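You operate a simulated robot arm through the tools that you are given. There is no shell and no other tool. Be economical: measure what you need, move in short steps, check, and stop when the job is done.

The job below is to be done with a simulated two-armed robot. You get a single attempt, and the scene is never put back.

Task
Fill the clamped valve with water to the FULL line and close everything.
Fine: shut the drain and open the vent first; at the end fill lever and vent shut. Where these are worked on the way, their far stop is far enough and under half their travel is too little: fill lever.

It is judged by the outcome, as a careful person would: the job done as asked, and still so three seconds after it is handed in. It fails if anything else is knocked over, pushed out of place, dropped, spilled or broken.

Robot
Two 7-joint arms with fingered hands on one trunk, on a carriage that runs on a rail from [0, 1.742] to [0, -0.138] (x, y) and turns from -222 to 110 degrees about z. Base frame: it is fixed where the carriage stands at the start and does not move with it; the origin is on the floor, on the carriage's upright axis, x ahead of it, y to its left, z up. Lengths are in m, angles in degrees, forces in N, time in s.
The left shoulder is at the start at [0.07, 0.188, 1.223], the right one opposite. With the tool pointing down near the work surface each hand reaches from about 0.1 to 0.7 m from the robot's upright axis, wherever it stands, measured 20 degrees to its own side. Places, roughly: clamp lever [0.7, 0.1, 0.8]; drain lever [0.8, -0.1, 0.6]; fill lever [0.8, -0.5, 0.9]; force knob [0.8, 0.3, 1]; pressure knob [0.8, 0.3, 0.8]; pressure lever [0.8, -0.5, 0.6]; sight glass [0.8, -0.7, 0.8]; test bench [1.2, 1.1, 0.5]; vent knob [0.8, 0.1, 1]. Payload 4 kg a hand.
The tool frame of a hand sits at the grasp point between the pads (the TCP): z along the fingers, y along the line on which they close. The tips reach 0.026 m beyond it. Largest opening 0.132 m; the body of the gripper starts 0.073 m behind the TCP. The gripper is a hand of 4 fingers: y runs from the thumb to the fingers, the wrist lies at [0, 0, -0.224] in the tool frame.
Orientation is that of the tool frame in the base frame, as a unit quaternion [x, y, z, w]. With the fingers straight down and closing along the base's y, the tool's x points along the base's -x, its y along +y and its z along -z.

Tools
- The arms move only by the tool apply_moves. It takes "left_plan", "right_plan" or both (then of equal length, played together; a hand with none holds still); each is a list of rows, each a list of 6 numbers: the shift along the tool's x, y, z in units of 150 mm (1.0 is 150 mm), then the turn, a rotation vector about the tool's x, y, z in units of 90 degrees (1.0 is 90 degrees). In form: [[dx, dy, dz, rx, ry, rz], ...]. A call has 1 to 8 rows; each row is the pose to reach, as a shift and turn from the pose commanded when the call began, along the tool's axes at that moment. A call with a number of a shift or a turn outside -1 to 1 is refused whole. Rows are played at 5 a second. More than 0.05 m and 8.6 degrees between two rows, and nothing of the call is played. A pose out of reach is approached as far as the arm can. The call stops where the force on the tool passes 40 N (or 10 N more than at its start, if that is more) or the arm is blocked; 0.2 s more then pass. In this call time passes only in rows, and 0.2 s behind the last. It gives the time, the measured TCP pose, the force on the tool (base axes), the opening and the grip force at its end, in the units of the frame above (readings bear some noise), with the torque about the TCP (base axes, N m) and any sound that the robot's microphone picked up, and new pictures: "views" is both (left out), scene, wrist or none (wrist: the cameras of the hands that moved).
- Cameras (640 x 400 px; columns grow to the right, rows downward): "scene" is now at [0.128, -0.0216, 1.4365]; the picture's right is [-0.33, -0.95, 0.00], its down [-0.62, 0.21, -0.76] and it looks along [0.72, -0.25, -0.65] (base axes); focal length 263 px, centre (320, 200). "left" rides on the left gripper at [-0.073, 0.006, -0.094] in its tool frame; the picture's right is [-0.08, -1.00, 0.00], its down [0.78, -0.06, -0.62] and it looks along [0.61, -0.05, 0.79] (tool axes); focal length 230 px, centre (320, 200). "right" rides on the right gripper at [0.073, 0.006, -0.094] in its tool frame; the picture's right is [-0.08, 1.00, 0.00], its down [-0.78, -0.06, -0.62] and it looks along [-0.61, -0.05, 0.79] (tool axes); focal length 230 px, centre (320, 200). There is no depth. A picture from a camera that has moved, and an enlarged one, comes with that camera's place and axes in the base frame and with its lens. The place of the scene camera against the robot may be out by one fixed shift of up to 0.012 m in any direction.
- slide_trunk(by): slides the trunk up (or, below 0, down) by that many m; the arms and the scene camera ride with it, the base frame stays. It gives what a move gives, with no picture.
- steer(legs): drives the robot by 1 to 6 legs, each [ahead, left, turn to the left] in m, m and degrees, along the robot's own axes; the way and the turn of a leg run together, so that a leg with both is an arc; at most 1.5 m and 180 degrees a leg. The arms and the cameras ride along, it lands a little off, and it stops where it bumps. It keeps to its track: a leg is cut to what the track allows. It gives what a move gives, and a new picture of the scene camera.
- set_fingers(finger1, finger2, finger3, thumb_bend, hand): sets how far each is bent, from 0 (flat) to 1 (curled in); at 0.3 the hand is open as for a grip, at 0.7 the pads meet at the TCP. One left out holds its place. A second passes; each finger stops where it meets its share of the squeeze, and holds until it gets a number again. It is the only way to open and close the hand. It gives what a move gives, with no picture; readings hold the bend of each and the force on the fingers (four entries, about 0 where the hand has none), thumb and palm.
- pan_tilt(pan, tilt): turns the head with the scene camera to pan (to the left, within 86 degrees either way) and tilt (down, from -29 to 69), counted from straight ahead of the robot. It gives what a move gives, and a new picture of the scene camera.
- enlarge(camera, box): a new picture of the part [left, top, right, bottom] of that camera's present view, enlarged. It takes no simulated time.
- finish_job(): hands the job in; it is judged then, once.

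Go step by step. Nothing tells you exact positions but the pictures and the camera data: compare them with the known pose of the tool, close in by small moves and look again before you grip or let go. The budget is 120 turns and 260 pictures, counting those below and the enlarged ones. Unless the task says otherwise, let go and move clear before handing in, and close with one line.

The tools are called after "Call:" as a command line: name --argument value ..., lists and objects as JSON in quotes. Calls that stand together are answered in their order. apply_moves: Moves the arms, as the interface text tells. Its arguments: {"type":"object","properties":{"left_plan":{"type":"array","items":{"type":"array","items":{"type":"number"}}},"right_plan":{"type":"array","items":{"type":"array","items":{"type":"number"}}},"views":{"type":"string","enum":["both","scene","wrist","none"]}},"required":[]} The other tools are called the same way: slide_trunk (by) slides the trunk up or down; set_fingers (finger1, finger2, finger3, thumb_bend, hand) moves the fingers one by one; steer (legs) drives the base; pan_tilt (pan, tilt) turns the head that bears the scene camera; enlarge (camera, box) takes an enlarged picture of a part of a camera's view; finish_job () hands the job in.

At the start:

```text
time_s: 0.0
left_eef_pos: [0.5204, 0.07, 1.1646]
left_ee_rot: [0.0, 1.0, 0.0, 0.0]
left_force: [-0.1, 0.0, -0.4]
left_torque: [-0.02, -0.02, -0.02]
left_opening: 0.1319
left_gripper_force: 0.0
left_shape: jaw
left_bend: [0.3, 0.3, 0.3, 0.3]
left_finger forces: [0.0, 0.1, 0.0, 0.0, 0.0, 0.1]
right_eef_pos: [0.535, -0.4222, 1.0592]
right_ee_rot: [0.0, 1.0, 0.0, 0.0]
right_force: [0.5, -0.1, 0.9]
right_torque: [0.0, 0.0, -0.03]
right_opening: 0.132
right_gripper_force: 0.0
right_shape: jaw
right_bend: [0.3, 0.3, 0.3, 0.3]
right_finger forces: [0.0, 0.0, 0.0, 0.0, 0.1, 0.0]
trunk travel left (down, up): [-0.7, 0.24]
robot x, y, heading: [-0.0003, 0.0046, -0.2]
head pan, tilt: [-19.0, 40.7]
```

scene: 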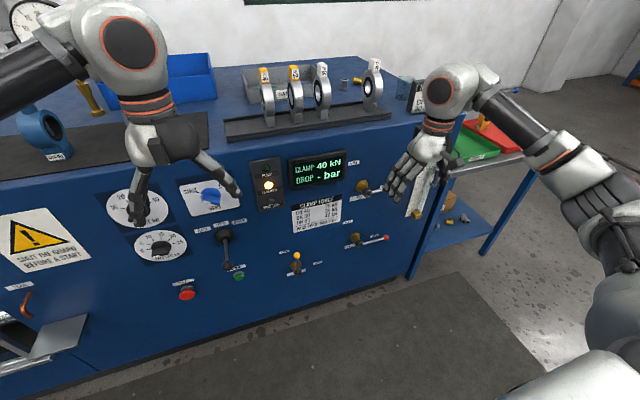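
right: 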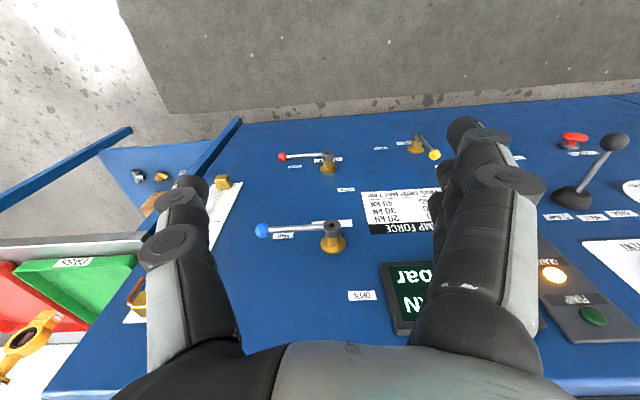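
left: 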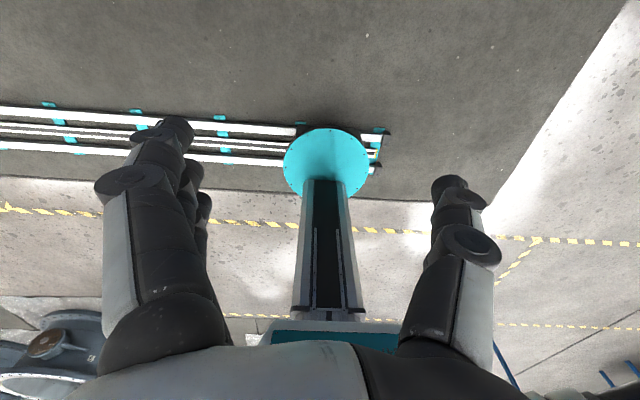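

I see the blue bench panel with the blue fill lever, red pressure lever, yellow drain lever and a blue vent knob. I'll look closer to read the labels.

Call:
enlarge --camera "scene" --box '[240, 150, 440, 290]'

Call:
enlarge --camera "scene" --box '[90, 150, 290, 310]'

Call:
enlarge --camera "right" --box '[220, 120, 460, 310]'

Call:
enlarge --camera "scene" --box '[220, 40, 480, 220]'

```text
2.86 times, centred on (340, 220) of scene
camera zoom: at [0.128, -0.0216, 1.4365], right [-0.33, -0.95, 0.0], down [-0.62, 0.21, -0.76], along [0.72, -0.25, -0.65], focal length 752 px, centre (263, 143)
```

zoom: 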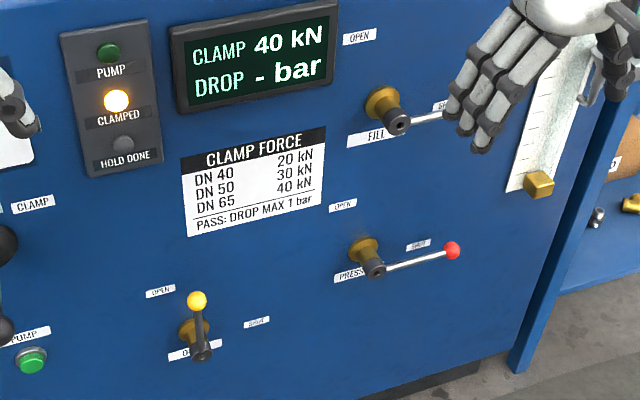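

```text
2.50 times, centred on (190, 230) of scene
camera zoom: at [0.128, -0.0216, 1.4365], right [-0.33, -0.95, 0.0], down [-0.62, 0.21, -0.76], along [0.72, -0.25, -0.65], focal length 658 px, centre (645, 125)
```

zoom: 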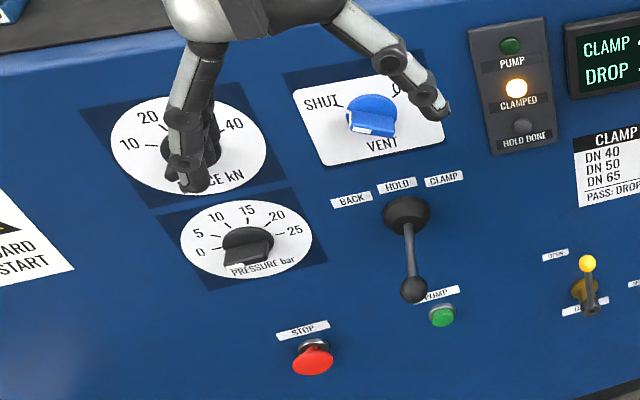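

```text
2.11 times, centred on (340, 215) of right
camera zoom: at [0.461, -0.4178, 1.154], right [0.08, 1.0, 0.0], down [0.78, -0.06, 0.62], along [0.61, -0.05, -0.79], focal length 484 px, centre (278, 168)
```

zoom: 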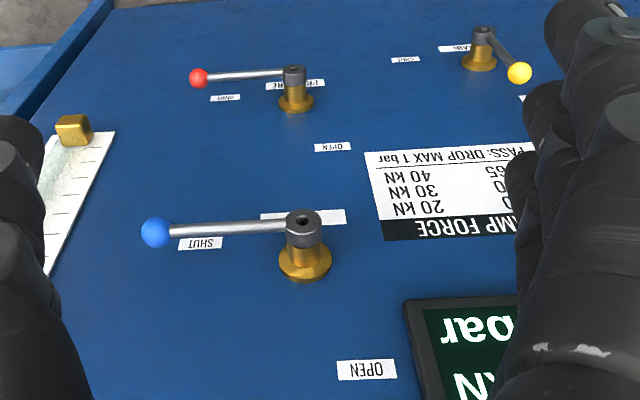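

```text
2.22 times, centred on (350, 130) of scene
camera zoom: at [0.128, -0.0216, 1.4365], right [-0.33, -0.95, 0.0], down [-0.62, 0.21, -0.76], along [0.72, -0.25, -0.65], focal length 584 px, centre (253, 356)
```

zoom: 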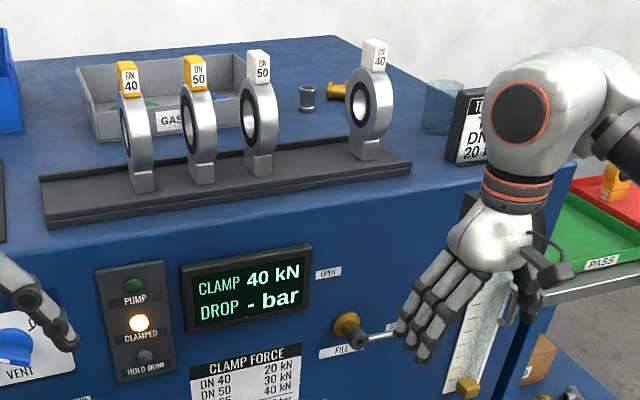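

The drain is open (lever up), fill is shut (lever right), and my hands are hiding the vent and sight glass. I'll turn the left hand forward and pull both arms clear to look.

Call:
apply_moves --left_plan '[[0, 0.1, 0, 0, -0.09, 0], [0, 0.2, 0, 0, -0.18, 0], [0, 0.4, 0, 0, -0.27, 0], [0, 0.6, 0, 0, -0.36, 0], [0, 0.8, 0, 0, -0.45, 0], [0, 0.9, 0, 0, -0.54, 0], [0, 1, 0, 0, -0.63, 0], [0, 1, 0, 0, -0.72, 0]]' --right_plan '[[0.1, 0, 0, 0, -0.08, 0], [0.3, 0, 0, 0, -0.16, 0], [0.5, 0, 0, 0, -0.24, 0], [0.7, 0, 0, 0, -0.32, 0], [0.9, 0, 0, 0, -0.4, 0], [1, 0, 0, 0, -0.45, 0], [1, 0, 0, 0, -0.5, 0], [1, 0, 0, 0, -0.5, 0]]' --views "both"

```text
time_s: 1.8
left_eef_pos: [0.5219, 0.2218, 1.1632]
left_ee_rot: [0.0, 0.844, -0.001, 0.536]
left_force: [-0.2, 0.7, 0.2]
left_torque: [-0.01, 0.01, 0.02]
left_opening: 0.1319
left_gripper_force: 0.0
left_shape: jaw
left_bend: [0.3, 0.3, 0.3, 0.3]
left_finger forces: [0.0, 0.0, 0.0, 0.0, 0.0, 0.1]
right_eef_pos: [0.3836, -0.4227, 1.0591]
right_ee_rot: [0.0, 0.924, 0.0, 0.383]
right_force: [0.1, -1.1, 0.3]
right_torque: [0.01, 0.0, 0.01]
right_opening: 0.132
right_gripper_force: 0.0
right_shape: jaw
right_bend: [0.3, 0.3, 0.3, 0.3]
right_finger forces: [0.0, 0.0, 0.0, 0.0, 0.0, 0.0]
trunk travel left (down, up): [-0.7, 0.24]
robot x, y, heading: [-0.0019, -0.0003, -0.1]
head pan, tilt: [-19.0, 40.7]
camera scene: at [0.1285, -0.0213, 1.4365], right [-0.33, -0.95, 0.0], down [-0.62, 0.21, -0.76], along [0.72, -0.25, -0.65], focal length 263 px, centre (320, 200)
camera right: at [0.2668, -0.4178, 1.0751], right [0.05, 1.0, 0.05], down [0.12, -0.06, 0.99], along [0.99, -0.05, -0.12], focal length 230 px, centre (320, 200)
camera left: at [0.468, 0.2278, 1.2704], right [0.03, -1.0, 0.07], down [-0.89, -0.06, -0.45], along [0.45, -0.05, -0.89], focal length 230 px, centre (320, 200)
```

scene: 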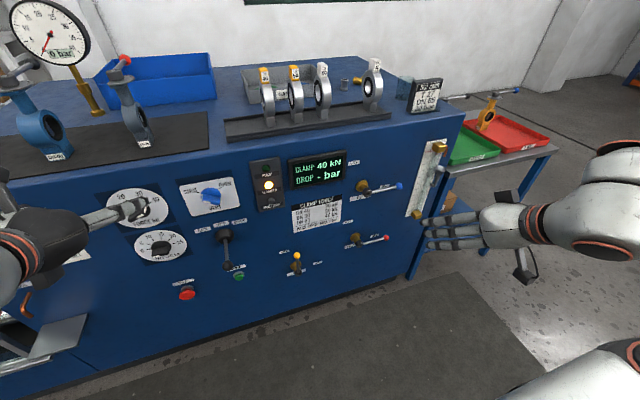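
right: 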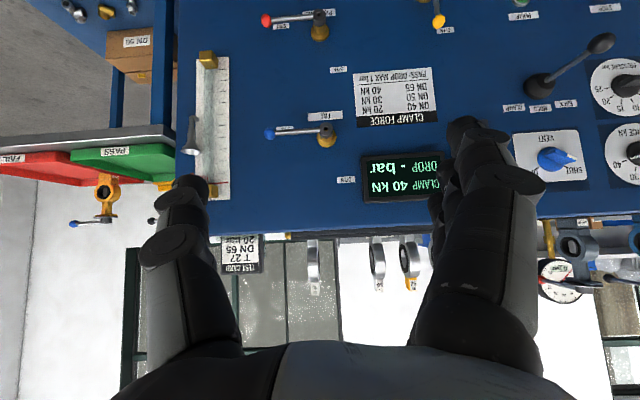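
left: 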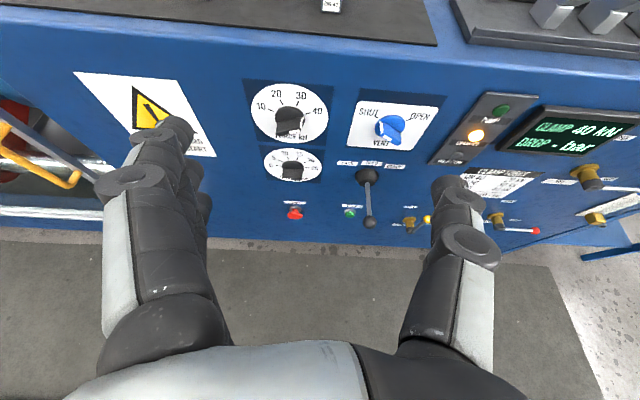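

Call:
enlarge --camera "left" --box '[340, 80, 450, 160]'

Call:
enlarge --camera "scene" --box '[380, 120, 470, 230]'

Call:
enlarge --camera "scene" --box '[170, 165, 250, 225]'

Call:
enlarge --camera "right" --box '[160, 30, 360, 215]'

```text
5.00 times, centred on (395, 120) of left
camera zoom: at [0.468, 0.2278, 1.2704], right [0.03, -1.0, 0.07], down [-0.89, -0.06, -0.45], along [0.45, -0.05, -0.89], focal length 1150 px, centre (-55, 600)
```

zoom: 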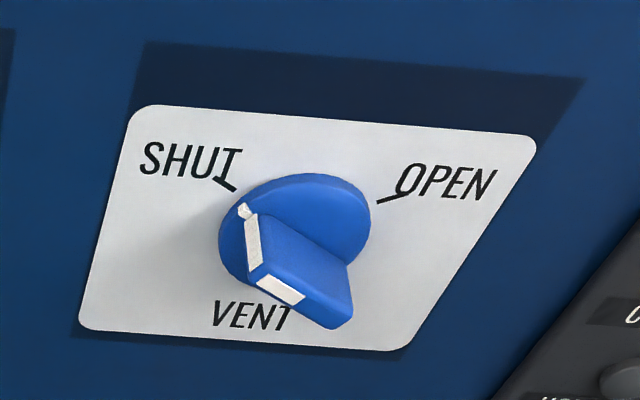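

```text
3.64 times, centred on (425, 175) of scene
camera zoom: at [0.1285, -0.0213, 1.4365], right [-0.33, -0.95, 0.0], down [-0.62, 0.21, -0.76], along [0.72, -0.25, -0.65], focal length 956 px, centre (-62, 291)
```

zoom: 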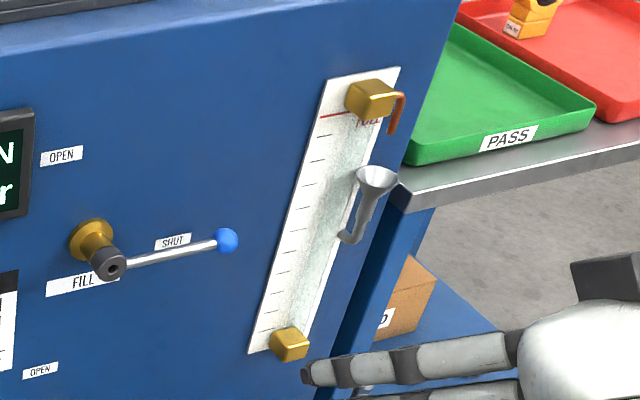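

```text
6.67 times, centred on (210, 195) of scene
camera zoom: at [0.1285, -0.0213, 1.4365], right [-0.33, -0.95, 0.0], down [-0.62, 0.21, -0.76], along [0.72, -0.25, -0.65], focal length 1754 px, centre (1053, 233)
```

zoom: 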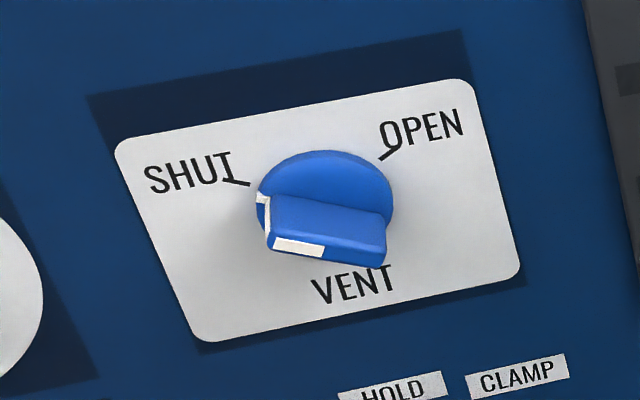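

```text
2.16 times, centred on (260, 122) of right
camera zoom: at [0.2668, -0.4178, 1.0751], right [0.05, 1.0, 0.05], down [0.12, -0.06, 0.99], along [0.99, -0.05, -0.12], focal length 498 px, centre (450, 368)
```

zoom: 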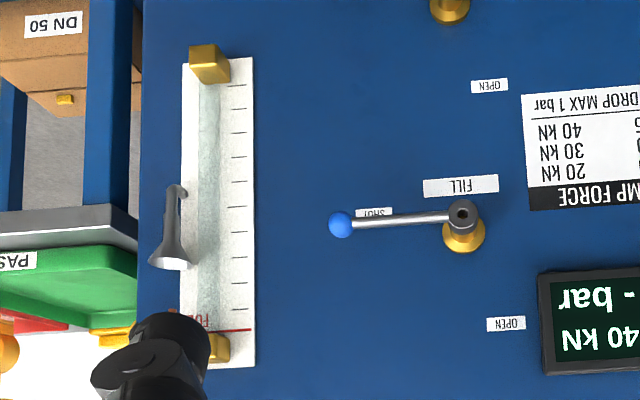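

The vent pointer is at SHUT (knob axis near [y 0.085, z 0.96], bar front x≈0.753); it needs roughly 130° clockwise. I'll level the left hand first.

Call:
apply_moves --left_plan '[[0, 0, 0, 0, -0.07, 0], [0, 0, 0, 0, -0.14, 0], [0, 0, 0, 0, -0.21, 0], [0, 0, 0, 0, -0.28, 0]]' --views "none"

Call:
apply_moves --left_plan '[[0.2, -0.1, 0, 0, 0, -0.09], [0.4, -0.2, 0, 0, 0, -0.18], [0.6, -0.4, 0, 0, 0, -0.27], [0.8, -0.6, 0, 0, 0, -0.36], [1, -0.8, 0, 0, 0, -0.45], [1, -0.9, 0, 0, 0, -0.54], [1, -0.91, 0, 0, 0, -0.63], [1, -0.91, 0, 0, 0, -0.72]]' --views "both"

```text
time_s: 2.8
left_eef_pos: [0.5205, 0.221, 1.1655]
left_ee_rot: [0.0, 0.83, -0.001, 0.558]
left_force: [-0.5, 0.6, 1.0]
left_torque: [-0.02, -0.01, 0.01]
left_opening: 0.1316
left_gripper_force: 0.1
left_shape: jaw
left_bend: [0.3, 0.3, 0.3, 0.3]
left_finger forces: [0.1, 0.1, 0.0, 0.0, 0.0, 0.0]
left hand out of reach, approached as far as the arm can: row 1, 2, 3, 4
right_eef_pos: [0.3832, -0.4216, 1.061]
right_ee_rot: [0.0, 0.924, 0.0, 0.383]
right_force: [0.2, 0.0, -0.5]
right_torque: [0.01, -0.01, 0.01]
right_opening: 0.132
right_gripper_force: 0.0
right_shape: jaw
right_bend: [0.3, 0.3, 0.3, 0.3]
right_finger forces: [0.0, 0.0, 0.1, 0.0, 0.0, 0.0]
trunk travel left (down, up): [-0.7, 0.24]
robot x, y, heading: [0.0016, -0.0009, -0.0]
head pan, tilt: [-19.0, 40.7]
```

```text
time_s: 4.6
left_eef_pos: [0.4655, 0.0858, 1.025]
left_ee_rot: [-0.445, 0.699, -0.3, 0.472]
left_force: [-0.6, 0.7, -0.6]
left_torque: [0.03, 0.01, 0.0]
left_opening: 0.132
left_gripper_force: 0.1
left_shape: jaw
left_bend: [0.3, 0.3, 0.3, 0.3]
left_finger forces: [0.0, 0.0, 0.0, 0.0, 0.0, 0.0]
left hand out of reach, approached as far as the arm can: row 1, 2, 3
right_eef_pos: [0.3835, -0.4212, 1.0609]
right_ee_rot: [0.0, 0.924, -0.001, 0.383]
right_force: [0.3, 0.1, 0.7]
right_torque: [-0.03, 0.01, -0.01]
right_opening: 0.1321
right_gripper_force: 0.0
right_shape: jaw
right_bend: [0.3, 0.3, 0.3, 0.3]
right_finger forces: [0.0, 0.0, 0.0, 0.1, 0.1, 0.0]
trunk travel left (down, up): [-0.7, 0.24]
robot x, y, heading: [-0.0008, 0.0019, 0.2]
head pan, tilt: [-19.0, 40.7]
camera scene: at [0.1272, -0.0196, 1.4367], right [-0.33, -0.95, 0.0], down [-0.62, 0.21, -0.76], along [0.72, -0.25, -0.65], focal length 263 px, centre (320, 200)
camera left: at [0.3872, 0.1547, 1.0848], right [0.35, -0.35, 0.87], down [-0.68, -0.74, -0.03], along [0.65, -0.58, -0.5], focal length 230 px, centre (320, 200)
```

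scene: 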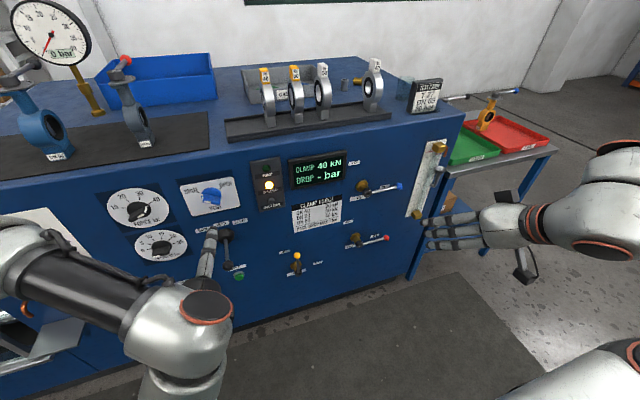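
left: 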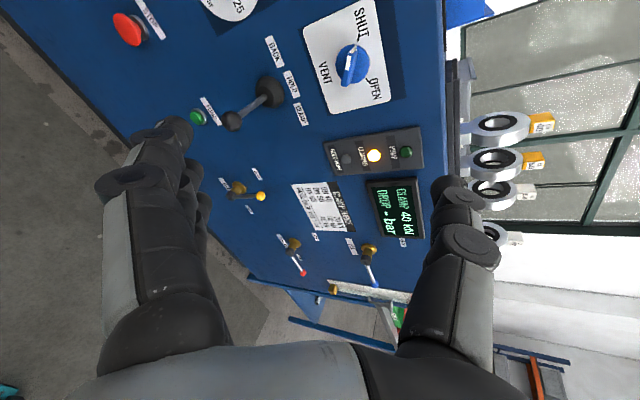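

The left hand is rolled correctly but still pitched 22° down. I'll level it while moving toward the knob.

Call:
apply_moves --left_plan '[[0.01, 0.015, 0.25, 0.056, -0.026, 0], [0.015, 0.03, 0.5, 0.112, -0.052, 0], [0.02, 0.045, 0.75, 0.168, -0.079, 0], [0.03, 0.06, 0.99, 0.2235, -0.105, 0]]' --views "both"

```text
time_s: 5.6
left_eef_pos: [0.598, 0.0803, 0.9627]
left_ee_rot: [-0.379, 0.596, -0.378, 0.599]
left_force: [0.2, 0.8, -0.1]
left_torque: [-0.02, -0.01, 0.03]
left_opening: 0.1318
left_gripper_force: 0.1
left_shape: jaw
left_bend: [0.3, 0.3, 0.3, 0.3]
left_finger forces: [0.1, 0.0, 0.0, 0.0, 0.0, 0.0]
left hand out of reach, approached as far as the arm can: row 4
right_eef_pos: [0.3852, -0.4232, 1.0593]
right_ee_rot: [0.0, 0.924, 0.001, 0.382]
right_force: [0.0, 0.6, 0.8]
right_torque: [0.04, -0.01, -0.01]
right_opening: 0.1319
right_gripper_force: 0.1
right_shape: jaw
right_bend: [0.3, 0.3, 0.3, 0.3]
right_finger forces: [0.1, 0.0, 0.0, 0.0, 0.0, 0.1]
trunk travel left (down, up): [-0.7, 0.24]
robot x, y, heading: [0.002, 0.002, 0.2]
head pan, tilt: [-19.0, 40.7]
camera scene: at [0.129, -0.0222, 1.4364], right [-0.33, -0.95, 0.0], down [-0.62, 0.21, -0.76], along [0.72, -0.25, -0.65], focal length 263 px, centre (320, 200)
camera left: at [0.5045, 0.1493, 0.9887], right [0.0, -0.35, 0.94], down [-0.61, -0.74, -0.28], along [0.79, -0.57, -0.22], focal length 230 px, centre (320, 200)
```

scene: 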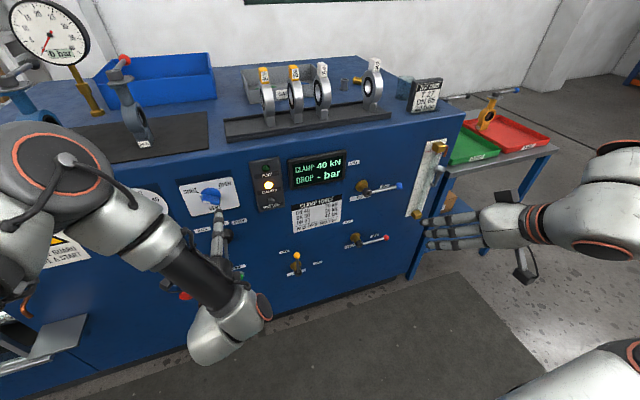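
left: 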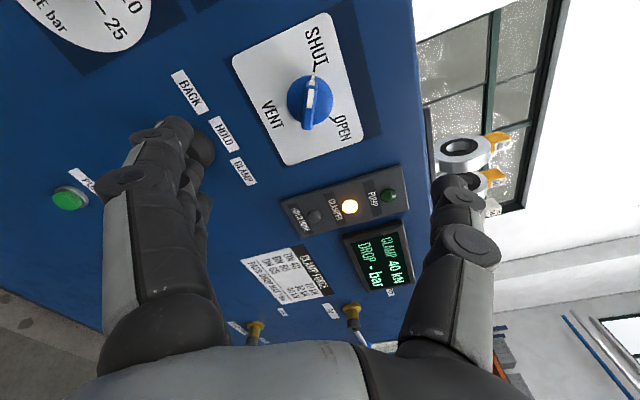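

Call:
enlarge --camera "left" --box '[250, 50, 370, 150]'

```text
4.00 times, centred on (310, 100) of left
camera zoom: at [0.5045, 0.1493, 0.9887], right [0.0, -0.35, 0.94], down [-0.61, -0.74, -0.28], along [0.79, -0.57, -0.22], focal length 920 px, centre (360, 600)
```

zoom: 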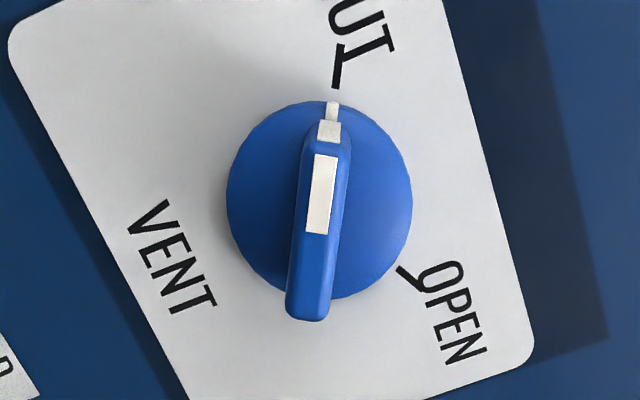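

The hand is level and aligned with the knob bar (centre near y 0.088, z 0.953). I'll narrow the grip to stay clear of the clamp lever, then line up.

Call:
set_fingers --hand "left" --finger1 0.5 --finger2 0.5 --finger3 0.5 --thumb_bend 0.5

Call:
apply_moves --left_plan '[[-0.01, 0.04, 0.27, 0, 0, 0], [-0.02, 0.083, 0.5, 0, 0, 0]]' --views "both"

```text
time_s: 6.6
left_eef_pos: [0.597, 0.0813, 0.9617]
left_ee_rot: [-0.38, 0.596, -0.378, 0.597]
left_force: [0.7, -0.1, 0.3]
left_torque: [0.0, -0.02, -0.01]
left_opening: 0.0715
left_gripper_force: 0.0
left_shape: fingers
left_bend: [0.5, 0.5, 0.5, 0.5]
left_finger forces: [0.0, 0.0, 0.1, 0.0, 0.0, 0.0]
right_eef_pos: [0.3837, -0.4226, 1.0602]
right_ee_rot: [0.0, 0.924, 0.0, 0.382]
right_force: [-0.8, 0.0, -0.9]
right_torque: [0.03, 0.04, 0.02]
right_opening: 0.132
right_gripper_force: 0.1
right_shape: jaw
right_bend: [0.3, 0.3, 0.3, 0.3]
right_finger forces: [0.1, 0.1, 0.0, 0.0, 0.1, 0.1]
trunk travel left (down, up): [-0.7, 0.24]
robot x, y, heading: [0.0016, 0.0002, 0.0]
head pan, tilt: [-19.0, 40.7]
```

```text
time_s: 7.2
left_eef_pos: [0.667, 0.0687, 0.9681]
left_ee_rot: [-0.384, 0.596, -0.373, 0.598]
left_force: [0.8, 0.3, 0.5]
left_torque: [0.0, -0.03, -0.02]
left_opening: 0.0715
left_gripper_force: 0.1
left_shape: fingers
left_bend: [0.5, 0.5, 0.5, 0.5]
left_finger forces: [0.0, 0.1, 0.1, 0.0, 0.1, 0.0]
left hand out of reach, approached as far as the arm can: row 1, 2
right_eef_pos: [0.3852, -0.4231, 1.061]
right_ee_rot: [0.0, 0.924, 0.0, 0.383]
right_force: [-0.1, 0.1, -0.1]
right_torque: [0.01, 0.01, 0.01]
right_opening: 0.1319
right_gripper_force: 0.1
right_shape: jaw
right_bend: [0.3, 0.3, 0.3, 0.3]
right_finger forces: [0.0, 0.0, 0.0, 0.0, 0.0, 0.1]
trunk travel left (down, up): [-0.7, 0.24]
robot x, y, heading: [0.0026, 0.0028, 0.0]
head pan, tilt: [-19.0, 40.7]
camera scene: at [0.1285, -0.0215, 1.4364], right [-0.33, -0.95, 0.0], down [-0.62, 0.21, -0.76], along [0.72, -0.25, -0.65], focal length 263 px, centre (320, 200)
camera left: at [0.5715, 0.1353, 0.9957], right [0.01, -0.35, 0.94], down [-0.61, -0.74, -0.27], along [0.79, -0.57, -0.22], focal length 230 px, centre (320, 200)
```

scene: 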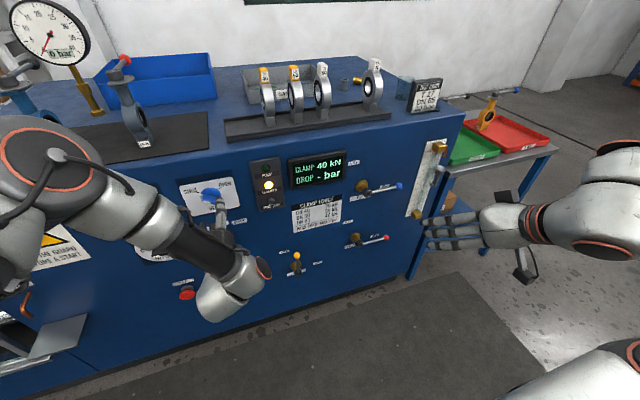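
left: 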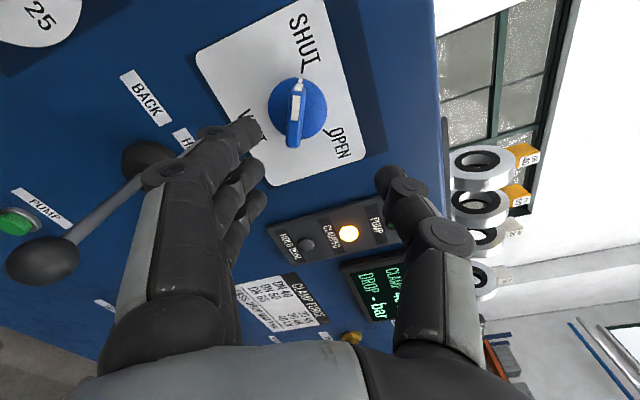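

The arm drifted off target near a joint limit here. I'll back out, then shift the carriage right and raise the trunk so the left arm has a better posture.

Call:
apply_moves --left_plan '[[0, 0, -0.25, 0, 0, 0], [0, 0, -0.5, 0, 0, 0]]' --views "none"

Call:
slide_trunk --by 0.1

Call:
steer --legs '[[0, -0.12, 0]]'

```text
time_s: 7.8
left_eef_pos: [0.5914, 0.068, 0.9697]
left_ee_rot: [-0.378, 0.596, -0.381, 0.598]
left_force: [-0.1, 0.4, -0.6]
left_torque: [-0.01, 0.0, 0.02]
left_opening: 0.0713
left_gripper_force: 0.1
left_shape: fingers
left_bend: [0.5, 0.5, 0.5, 0.5]
left_finger forces: [0.1, 0.0, 0.1, 0.0, 0.0, 0.0]
right_eef_pos: [0.3836, -0.4211, 1.0601]
right_ee_rot: [0.0, 0.924, 0.0, 0.383]
right_force: [-0.5, -0.3, -0.2]
right_torque: [0.01, 0.02, -0.03]
right_opening: 0.1319
right_gripper_force: 0.0
right_shape: jaw
right_bend: [0.3, 0.3, 0.3, 0.3]
right_finger forces: [0.0, 0.0, 0.1, 0.1, 0.1, 0.1]
trunk travel left (down, up): [-0.7, 0.24]
robot x, y, heading: [0.0023, 0.0007, 0.3]
head pan, tilt: [-19.0, 40.7]
```

```text
time_s: 9.1
left_eef_pos: [0.5909, 0.0685, 1.0687]
left_ee_rot: [-0.379, 0.596, -0.379, 0.598]
left_force: [0.8, -0.3, 0.6]
left_torque: [-0.02, -0.01, -0.03]
left_opening: 0.0713
left_gripper_force: 0.1
left_shape: fingers
left_bend: [0.5, 0.5, 0.5, 0.5]
left_finger forces: [0.0, 0.1, 0.1, 0.0, 0.0, 0.0]
right_eef_pos: [0.384, -0.4218, 1.16]
right_ee_rot: [0.0, 0.924, 0.0, 0.382]
right_force: [-0.5, -1.0, -0.8]
right_torque: [0.02, 0.0, -0.01]
right_opening: 0.1319
right_gripper_force: 0.0
right_shape: jaw
right_bend: [0.3, 0.3, 0.3, 0.3]
right_finger forces: [0.1, 0.0, 0.0, 0.1, 0.0, 0.0]
trunk travel left (down, up): [-0.8, 0.14]
robot x, y, heading: [-0.003, -0.0004, -0.1]
head pan, tilt: [-19.0, 40.7]
```

```text
time_s: 10.4
left_eef_pos: [0.5911, -0.0487, 1.0682]
left_ee_rot: [-0.379, 0.596, -0.381, 0.597]
left_force: [0.3, -0.4, 0.3]
left_torque: [0.04, 0.02, 0.02]
left_opening: 0.0712
left_gripper_force: 0.0
left_shape: fingers
left_bend: [0.5, 0.5, 0.5, 0.5]
left_finger forces: [0.1, 0.0, 0.2, 0.0, 0.0, 0.0]
right_eef_pos: [0.3842, -0.5388, 1.1615]
right_ee_rot: [0.0, 0.924, 0.0, 0.382]
right_force: [0.7, -0.7, -0.7]
right_torque: [-0.02, 0.02, -0.04]
right_opening: 0.1321
right_gripper_force: 0.1
right_shape: jaw
right_bend: [0.3, 0.3, 0.3, 0.3]
right_finger forces: [0.0, 0.0, 0.0, 0.0, 0.0, 0.1]
trunk travel left (down, up): [-0.8, 0.14]
robot x, y, heading: [0.001, -0.1161, -0.1]
head pan, tilt: [-19.0, 40.7]
camera scene: at [0.1281, -0.1371, 1.5366], right [-0.33, -0.95, 0.0], down [-0.62, 0.21, -0.76], along [0.72, -0.25, -0.65], focal length 263 px, centre (320, 200)
```

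scene: 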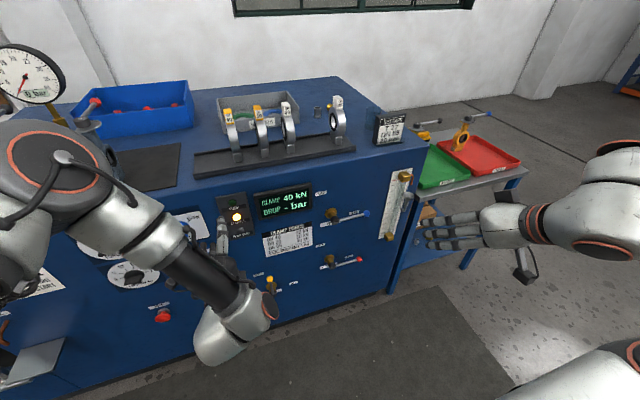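

Call:
apply_moves --left_plan '[[-0.1, 0.2, 0.06, 0, 0, 0], [-0.2, 0.4, 0.12, 0, 0, 0], [-0.3, 0.6, 0.18, 0, 0, 0], [-0.4, 0.8, 0.24, 0, 0, 0], [-0.5, 1, 0.3, 0, 0, 0]]' --views "none"

Call:
apply_moves --left_plan '[[0, 0.07, 0.05, 0, 0, 0]]' --views "both"

```text
time_s: 11.6
left_eef_pos: [0.5948, -0.0365, 1.0605]
left_ee_rot: [-0.381, 0.597, -0.376, 0.597]
left_force: [0.2, -0.6, -0.1]
left_torque: [-0.01, 0.02, -0.02]
left_opening: 0.0714
left_gripper_force: 0.0
left_shape: fingers
left_bend: [0.5, 0.5, 0.5, 0.5]
left_finger forces: [0.1, 0.0, 0.0, 0.0, 0.1, 0.0]
left hand out of reach, approached as far as the arm can: row 1, 2, 3, 4, 5
right_eef_pos: [0.384, -0.54, 1.1593]
right_ee_rot: [-0.001, 0.924, 0.0, 0.383]
right_force: [0.4, 0.2, -0.3]
right_torque: [0.0, 0.0, 0.0]
right_opening: 0.1318
right_gripper_force: 0.0
right_shape: jaw
right_bend: [0.3, 0.3, 0.3, 0.3]
right_finger forces: [0.1, 0.1, 0.1, 0.0, 0.1, 0.1]
trunk travel left (down, up): [-0.8, 0.14]
robot x, y, heading: [-0.0019, -0.1173, 0.0]
head pan, tilt: [-19.0, 40.7]
```

```text
time_s: 12.0
left_eef_pos: [0.5987, -0.0391, 1.0572]
left_ee_rot: [-0.381, 0.596, -0.377, 0.597]
left_force: [0.0, -0.8, 0.7]
left_torque: [0.01, -0.01, 0.01]
left_opening: 0.0711
left_gripper_force: 0.2
left_shape: fingers
left_bend: [0.5, 0.5, 0.5, 0.5]
left_finger forces: [0.0, 0.0, 0.0, 0.0, 0.0, 0.1]
left hand out of reach, approached as far as the arm can: row 1
right_eef_pos: [0.3847, -0.5408, 1.1601]
right_ee_rot: [0.001, 0.924, -0.001, 0.382]
right_force: [1.7, -0.9, 0.7]
right_torque: [0.0, -0.01, -0.01]
right_opening: 0.1319
right_gripper_force: 0.1
right_shape: jaw
right_bend: [0.3, 0.3, 0.3, 0.3]
right_finger forces: [0.0, 0.0, 0.1, 0.1, 0.1, 0.0]
trunk travel left (down, up): [-0.8, 0.14]
robot x, y, heading: [0.0018, -0.1203, 0.2]
head pan, tilt: [-19.0, 40.7]
camera scene: at [0.1283, -0.1392, 1.5365], right [-0.33, -0.95, 0.0], down [-0.62, 0.21, -0.76], along [0.72, -0.25, -0.65], focal length 263 px, centre (320, 200)
camera left: at [0.5057, 0.0278, 1.0836], right [0.0, -0.35, 0.94], down [-0.61, -0.74, -0.28], along [0.79, -0.57, -0.22], focal length 230 px, centre (320, 200)
```

scene: 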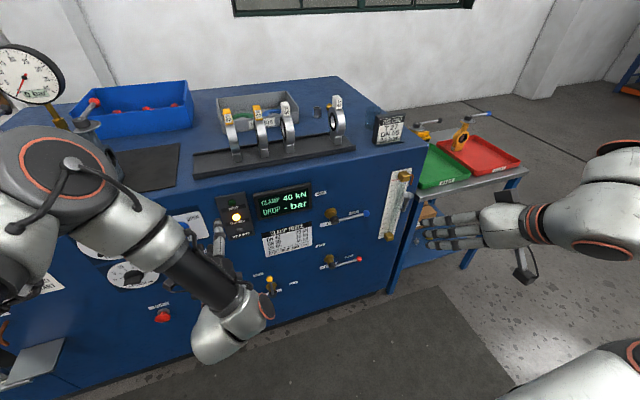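
left: 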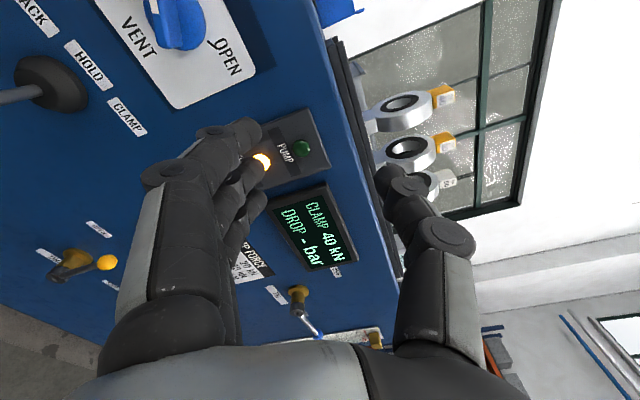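

The roll near −65° seems to bind the wrist. I'll unroll, move in front of the knob, and then roll back there.

Call:
apply_moves --left_plan '[[0, 0, 0, 0, 0, 0.09], [0, 0, 0, 0, 0, 0.18], [0, 0, 0, 0, 0, 0.27], [0, 0, 0, 0, 0, 0.36], [0, 0, 0, 0, 0, 0.45], [0, 0, 0, 0, 0, 0.54], [0, 0, 0, 0, 0, 0.63], [0, 0, 0, 0, 0, 0.72]]' --views "none"

Call:
apply_moves --left_plan '[[0.15, 0.2, 0, 0, 0, 0], [0.3, 0.4, 0, 0, 0, 0], [0.45, 0.6, 0, 0, 0, 0], [0.6, 0.8, 0, 0, 0, 0], [0.7, 0.85, 0, 0, 0, 0]]' --views "both"

```text
time_s: 13.8
left_eef_pos: [0.5992, -0.0402, 1.0596]
left_ee_rot: [0.0, 0.707, 0.002, 0.707]
left_force: [-0.9, 0.5, -0.8]
left_torque: [0.02, 0.01, 0.0]
left_opening: 0.0712
left_gripper_force: 0.1
left_shape: fingers
left_bend: [0.5, 0.5, 0.5, 0.5]
left_finger forces: [0.0, 0.0, 0.1, 0.0, 0.1, 0.1]
right_eef_pos: [0.3842, -0.5411, 1.1594]
right_ee_rot: [0.0, 0.924, 0.0, 0.382]
right_force: [0.3, -0.2, -0.6]
right_torque: [0.01, -0.01, 0.01]
right_opening: 0.1319
right_gripper_force: 0.0
right_shape: jaw
right_bend: [0.3, 0.3, 0.3, 0.3]
right_finger forces: [0.0, 0.1, 0.0, 0.1, 0.1, 0.0]
trunk travel left (down, up): [-0.8, 0.14]
robot x, y, heading: [0.0007, -0.1206, -0.2]
head pan, tilt: [-19.0, 40.7]
```

```text
time_s: 15.0
left_eef_pos: [0.5789, -0.0344, 1.0573]
left_ee_rot: [-0.002, 0.707, 0.002, 0.707]
left_force: [0.1, -0.2, 0.3]
left_torque: [0.0, -0.02, 0.0]
left_opening: 0.0713
left_gripper_force: 0.1
left_shape: fingers
left_bend: [0.5, 0.5, 0.5, 0.5]
left_finger forces: [0.0, 0.0, 0.1, 0.1, 0.0, 0.1]
left hand out of reach, approached as far as the arm can: row 1, 2, 3, 4, 5
right_eef_pos: [0.3839, -0.5409, 1.1594]
right_ee_rot: [0.001, 0.924, -0.001, 0.382]
right_force: [0.9, 0.4, 0.4]
right_torque: [-0.01, 0.01, 0.01]
right_opening: 0.1318
right_gripper_force: 0.1
right_shape: jaw
right_bend: [0.3, 0.3, 0.3, 0.3]
right_finger forces: [0.0, 0.1, 0.0, 0.0, 0.0, 0.0]
trunk travel left (down, up): [-0.8, 0.14]
robot x, y, heading: [0.0, -0.1182, 0.3]
head pan, tilt: [-19.0, 40.7]
camera scene: at [0.128, -0.1394, 1.5365], right [-0.33, -0.95, 0.0], down [-0.62, 0.21, -0.76], along [0.72, -0.25, -0.65], focal length 263 px, centre (320, 200)
camera left: at [0.4849, -0.029, 1.1299], right [0.0, -1.0, 0.08], down [-0.62, -0.06, -0.79], along [0.79, -0.04, -0.61], focal length 230 px, centre (320, 200)
```

scene: 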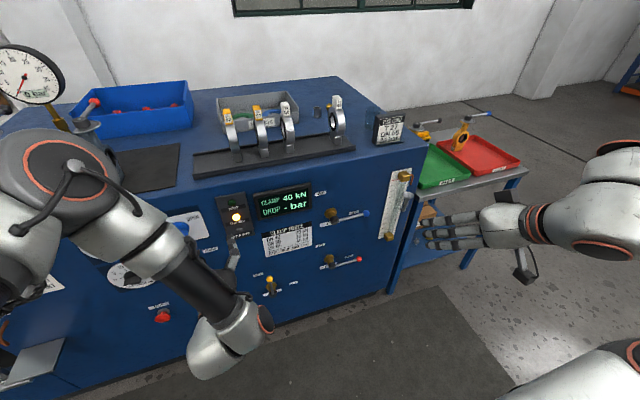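
left: 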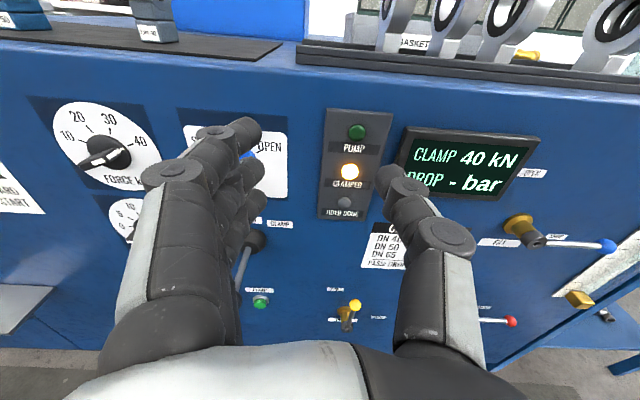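

It's the wrist bend, not the roll: the arm is too folded. Turning the robot left puts the left shoulder further back and straightens the arm, so I'll try that.

Call:
steer --legs '[[0, 0, 40]]'

```text
time_s: 17.2
left_eef_pos: [0.3911, 0.317, 1.0565]
left_ee_rot: [-0.244, 0.664, 0.244, 0.664]
left_force: [0.2, 0.3, 0.5]
left_torque: [-0.03, -0.05, 0.01]
left_opening: 0.0713
left_gripper_force: 0.1
left_shape: fingers
left_bend: [0.5, 0.5, 0.5, 0.5]
left_finger forces: [0.1, 0.1, 0.0, 0.0, 0.0, 0.1]
right_eef_pos: [0.5647, -0.1954, 1.1603]
right_ee_rot: [-0.315, 0.868, 0.13, 0.361]
right_force: [0.2, -0.1, 0.4]
right_torque: [-0.01, 0.0, 0.02]
right_opening: 0.1321
right_gripper_force: 0.1
right_shape: jaw
right_bend: [0.3, 0.3, 0.3, 0.3]
right_finger forces: [0.0, 0.0, 0.1, 0.1, 0.0, 0.0]
trunk travel left (down, up): [-0.8, 0.14]
robot x, y, heading: [0.0006, -0.1136, 40.3]
head pan, tilt: [-19.0, 40.7]
camera scene: at [0.1155, -0.0499, 1.5365], right [0.36, -0.93, 0.0], down [-0.61, -0.23, -0.76], along [0.71, 0.27, -0.65], focal length 263 px, centre (320, 200)
```

scene: 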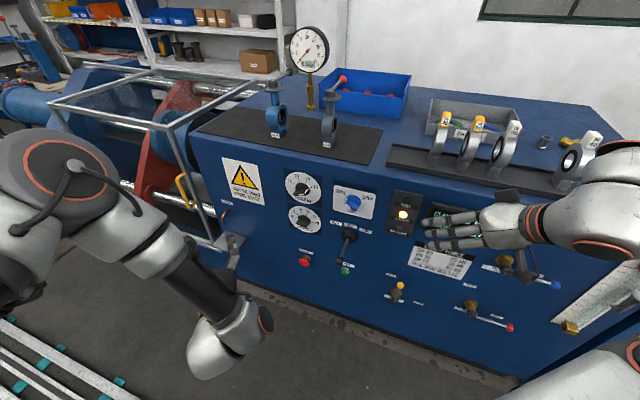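

Call:
apply_moves --left_plan '[[0.06, -0.25, 0, 0.09, 0, 0], [0.12, -0.5, 0, 0.18, 0, 0], [0.18, -0.75, 0.02, 0.27, 0, 0], [0.24, -1, 0.04, 0.36, 0, 0], [0.26, -1, 0.04, 0.444, 0, 0]]' --views "none"

```text
time_s: 18.4
left_eef_pos: [0.4632, 0.225, 1.0947]
left_ee_rot: [-0.133, 0.715, 0.127, 0.674]
left_force: [0.1, -0.6, -0.2]
left_torque: [0.03, 0.0, -0.01]
left_opening: 0.0712
left_gripper_force: 0.0
left_shape: fingers
left_bend: [0.5, 0.5, 0.5, 0.5]
left_finger forces: [0.0, 0.0, 0.0, 0.1, 0.0, 0.1]
left hand out of reach, approached as far as the arm can: row 1, 2, 3, 4, 5
right_eef_pos: [0.5663, -0.1958, 1.1594]
right_ee_rot: [-0.315, 0.868, 0.131, 0.36]
right_force: [0.2, -0.4, 0.4]
right_torque: [-0.01, 0.03, 0.03]
right_opening: 0.1319
right_gripper_force: 0.1
right_shape: jaw
right_bend: [0.3, 0.3, 0.3, 0.3]
right_finger forces: [0.1, 0.0, 0.1, 0.0, 0.0, 0.1]
trunk travel left (down, up): [-0.8, 0.14]
robot x, y, heading: [-0.0004, -0.1166, 40.1]
head pan, tilt: [-19.0, 40.7]
```

Call:
apply_moves --left_plan '[[0.1, -0.2, 0.15, 0.06, 0, 0], [0.2, -0.4, 0.3, 0.12, 0, 0], [0.35, -0.6, 0.45, 0.18, 0, 0], [0.5, -0.8, 0.58, 0.24, 0, 0], [0.65, -1, 0.6, 0.24, 0, 0]]' --views "scene"

```text
time_s: 19.6
left_eef_pos: [0.5935, 0.2372, 1.1425]
left_ee_rot: [-0.116, 0.746, 0.08, 0.65]
left_force: [0.4, 0.9, 0.1]
left_torque: [-0.01, 0.02, 0.01]
left_opening: 0.0711
left_gripper_force: 0.1
left_shape: fingers
left_bend: [0.5, 0.5, 0.5, 0.5]
left_finger forces: [0.0, 0.1, 0.0, 0.0, 0.0, 0.0]
left hand out of reach, approached as far as the arm can: row 1, 2, 3, 4, 5
right_eef_pos: [0.5652, -0.1964, 1.1595]
right_ee_rot: [-0.315, 0.869, 0.131, 0.359]
right_force: [-0.5, 0.8, -0.2]
right_torque: [-0.02, 0.0, 0.0]
right_opening: 0.132
right_gripper_force: 0.0
right_shape: jaw
right_bend: [0.3, 0.3, 0.3, 0.3]
right_finger forces: [0.0, 0.0, 0.0, 0.0, 0.0, 0.0]
trunk travel left (down, up): [-0.8, 0.14]
robot x, y, heading: [-0.0011, -0.1183, 39.6]
head pan, tilt: [-19.0, 40.7]
camera scene: at [0.1168, -0.0497, 1.5364], right [0.36, -0.93, 0.0], down [-0.61, -0.23, -0.76], along [0.71, 0.27, -0.65], focal length 263 px, centre (320, 200)
```

scene: 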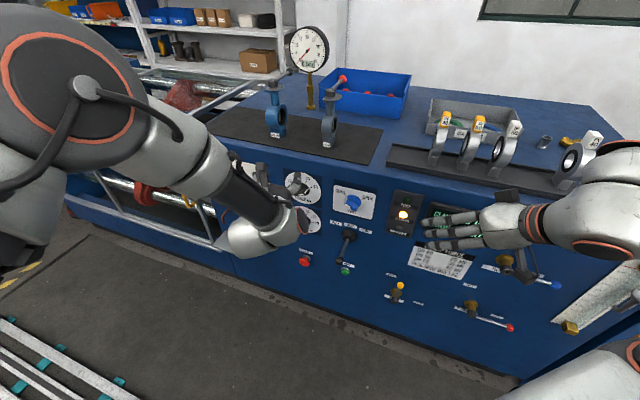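

The raised elbow makes the forearm slope down, so the wrist can't extend enough. Lowering the trunk should level the forearm; I'll retract, turn back and lower.

Call:
apply_moves --left_plan '[[0, 0, -0.3, 0, 0, 0], [0, 0, -0.6, 0, 0, 0], [0, 0, -0.8, 0, 0, 0]]' --views "none"

Call:
steer --legs '[[0, 0, -40]]'

Call:
slide_trunk --by -0.4

```text
time_s: 20.4
left_eef_pos: [0.4786, 0.2026, 1.1559]
left_ee_rot: [-0.113, 0.748, 0.079, 0.649]
left_force: [0.4, -0.8, 0.3]
left_torque: [0.02, 0.0, -0.01]
left_opening: 0.071
left_gripper_force: 0.1
left_shape: fingers
left_bend: [0.5, 0.5, 0.5, 0.5]
left_finger forces: [0.1, 0.0, 0.0, 0.0, 0.1, 0.0]
right_eef_pos: [0.5653, -0.1941, 1.1597]
right_ee_rot: [-0.316, 0.868, 0.131, 0.359]
right_force: [-0.4, -0.5, -0.6]
right_torque: [0.01, -0.03, 0.0]
right_opening: 0.1318
right_gripper_force: 0.1
right_shape: jaw
right_bend: [0.3, 0.3, 0.3, 0.3]
right_finger forces: [0.0, 0.0, 0.0, 0.1, 0.0, 0.0]
trunk travel left (down, up): [-0.8, 0.14]
robot x, y, heading: [0.0028, -0.114, 39.7]
head pan, tilt: [-19.0, 40.7]
```

```text
time_s: 22.7
left_eef_pos: [0.5721, -0.1837, 1.1558]
left_ee_rot: [0.151, 0.742, -0.149, 0.637]
left_force: [-0.2, 0.5, 0.0]
left_torque: [0.0, -0.02, 0.0]
left_opening: 0.0712
left_gripper_force: 0.1
left_shape: fingers
left_bend: [0.5, 0.5, 0.5, 0.5]
left_finger forces: [0.0, 0.0, 0.0, 0.1, 0.0, 0.0]
right_eef_pos: [0.3819, -0.5433, 1.1613]
right_ee_rot: [0.003, 0.924, -0.001, 0.383]
right_force: [0.9, 0.6, 0.6]
right_torque: [0.0, 0.0, 0.01]
right_opening: 0.1321
right_gripper_force: 0.2
right_shape: jaw
right_bend: [0.3, 0.3, 0.3, 0.3]
right_finger forces: [0.1, 0.1, 0.0, 0.0, 0.0, 0.0]
trunk travel left (down, up): [-0.8, 0.14]
robot x, y, heading: [0.0043, -0.1165, -0.3]
head pan, tilt: [-19.0, 40.7]
camera scene: at [0.1281, -0.1397, 1.5365], right [-0.33, -0.94, 0.0], down [-0.62, 0.22, -0.76], along [0.72, -0.25, -0.65], focal length 263 px, centre (320, 200)
```

scene: 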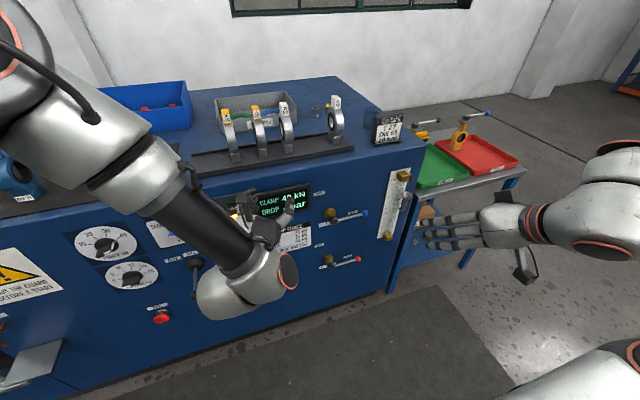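

```text
time_s: 26.5
left_eef_pos: [0.5713, -0.1827, 0.7567]
left_ee_rot: [0.15, 0.742, -0.148, 0.637]
left_force: [0.4, -0.9, -0.1]
left_torque: [0.04, -0.04, 0.02]
left_opening: 0.071
left_gripper_force: 0.1
left_shape: fingers
left_bend: [0.5, 0.5, 0.5, 0.5]
left_finger forces: [0.0, 0.0, 0.0, 0.0, 0.0, 0.0]
right_eef_pos: [0.3806, -0.5422, 0.7611]
right_ee_rot: [0.003, 0.924, -0.001, 0.382]
right_force: [0.6, 0.1, 0.3]
right_torque: [0.01, -0.02, -0.03]
right_opening: 0.132
right_gripper_force: 0.0
right_shape: jaw
right_bend: [0.3, 0.3, 0.3, 0.3]
right_finger forces: [0.0, 0.0, 0.2, 0.0, 0.0, 0.0]
trunk travel left (down, up): [-0.4, 0.54]
robot x, y, heading: [-0.0037, -0.121, -0.5]
head pan, tilt: [-19.0, 40.7]
```

Call:
apply_moves --left_plan '[[-0.154, 0.216, -0.142, -0.067, -0.023, 0], [-0.308, 0.433, -0.285, -0.134, -0.046, 0], [-0.463, 0.65, -0.427, -0.2, -0.07, 0], [-0.617, 0.866, -0.57, -0.267, -0.092, 0]]' --views "scene"

```text
time_s: 27.5
left_eef_pos: [0.5617, -0.0318, 0.8577]
left_ee_rot: [0.003, 0.708, -0.001, 0.706]
left_force: [-1.0, -0.4, -0.5]
left_torque: [0.03, 0.01, -0.01]
left_opening: 0.0707
left_gripper_force: 0.1
left_shape: fingers
left_bend: [0.5, 0.5, 0.5, 0.5]
left_finger forces: [0.0, 0.0, 0.1, 0.1, 0.0, 0.0]
right_eef_pos: [0.3817, -0.5426, 0.7614]
right_ee_rot: [0.003, 0.924, -0.001, 0.383]
right_force: [-0.8, 0.2, 0.3]
right_torque: [-0.02, 0.01, 0.0]
right_opening: 0.1318
right_gripper_force: 0.0
right_shape: jaw
right_bend: [0.3, 0.3, 0.3, 0.3]
right_finger forces: [0.1, 0.1, 0.1, 0.1, 0.1, 0.0]
trunk travel left (down, up): [-0.4, 0.54]
robot x, y, heading: [0.0039, -0.1211, -0.2]
head pan, tilt: [-19.0, 40.7]
camera scene: at [0.1277, -0.1395, 1.1365], right [-0.33, -0.94, 0.0], down [-0.61, 0.22, -0.76], along [0.72, -0.25, -0.65], focal length 263 px, centre (320, 200)
```

scene: 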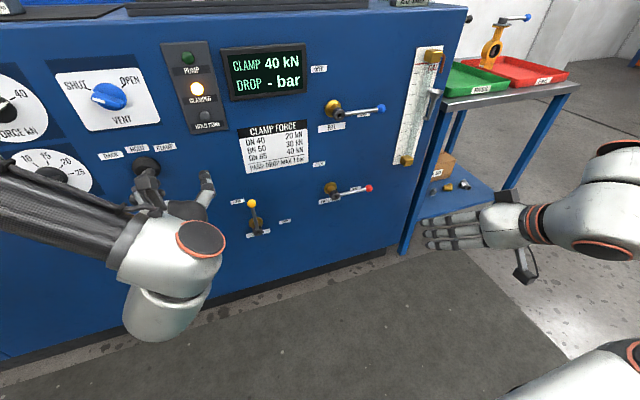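

The lowered trunk works. Now moving in front of the knob while rolling to match the bar.

Call:
apply_moves --left_plan '[[-0.08, 0.1, 0, 0, 0, -0.09], [-0.16, 0.2, 0, 0, 0, -0.18], [-0.24, 0.3, 0, 0, 0, -0.27], [-0.32, 0.4, 0, 0, 0, -0.36], [-0.4, 0.5, 0.05, 0, 0, -0.45], [-0.48, 0.6, 0.12, 0, 0, -0.54], [-0.56, 0.7, 0.2, 0, 0, -0.63], [-0.635, 0.8, 0.25, 0, 0, -0.72]]' --views "both"

```text
time_s: 29.3
left_eef_pos: [0.6012, 0.087, 0.953]
left_ee_rot: [-0.377, 0.6, -0.379, 0.596]
left_force: [-0.4, -0.2, 0.3]
left_torque: [0.02, 0.02, 0.0]
left_opening: 0.0708
left_gripper_force: 0.1
left_shape: fingers
left_bend: [0.5, 0.5, 0.5, 0.5]
left_finger forces: [0.1, 0.0, 0.1, 0.1, 0.0, 0.1]
right_eef_pos: [0.3819, -0.542, 0.7608]
right_ee_rot: [0.002, 0.924, -0.001, 0.383]
right_force: [-0.4, 0.1, -0.4]
right_torque: [0.0, -0.01, -0.04]
right_opening: 0.1321
right_gripper_force: 0.0
right_shape: jaw
right_bend: [0.3, 0.3, 0.3, 0.3]
right_finger forces: [0.1, 0.0, 0.0, 0.1, 0.1, 0.0]
trunk travel left (down, up): [-0.4, 0.54]
robot x, y, heading: [0.0007, -0.1206, -0.4]
head pan, tilt: [-19.0, 40.7]
camera scene: at [0.1279, -0.1394, 1.1366], right [-0.33, -0.94, 0.0], down [-0.61, 0.22, -0.76], along [0.72, -0.25, -0.65], focal length 263 px, centre (320, 200)
camera left: at [0.5083, 0.1564, 0.9793], right [0.0, -0.36, 0.93], down [-0.62, -0.73, -0.28], along [0.78, -0.58, -0.22], focal length 230 px, centre (320, 200)
```

scene: 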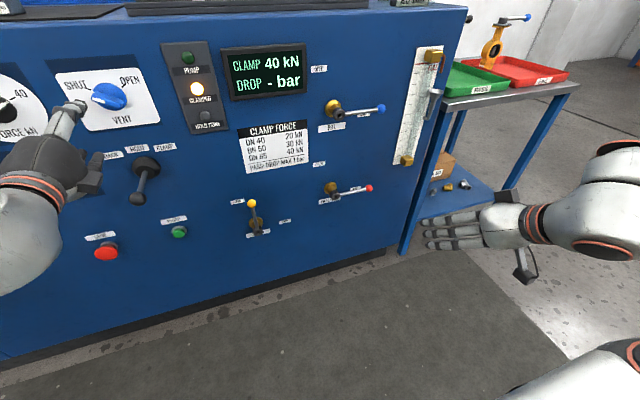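
left: 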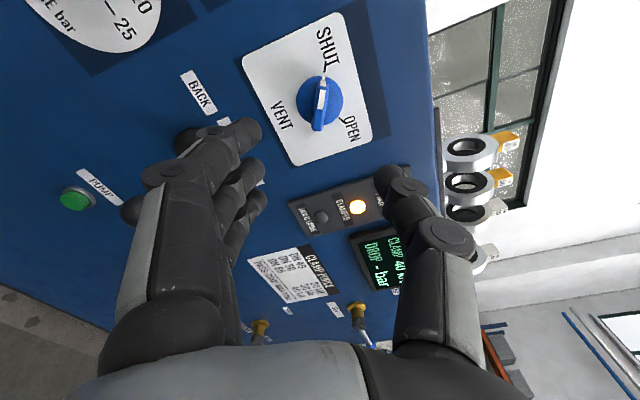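

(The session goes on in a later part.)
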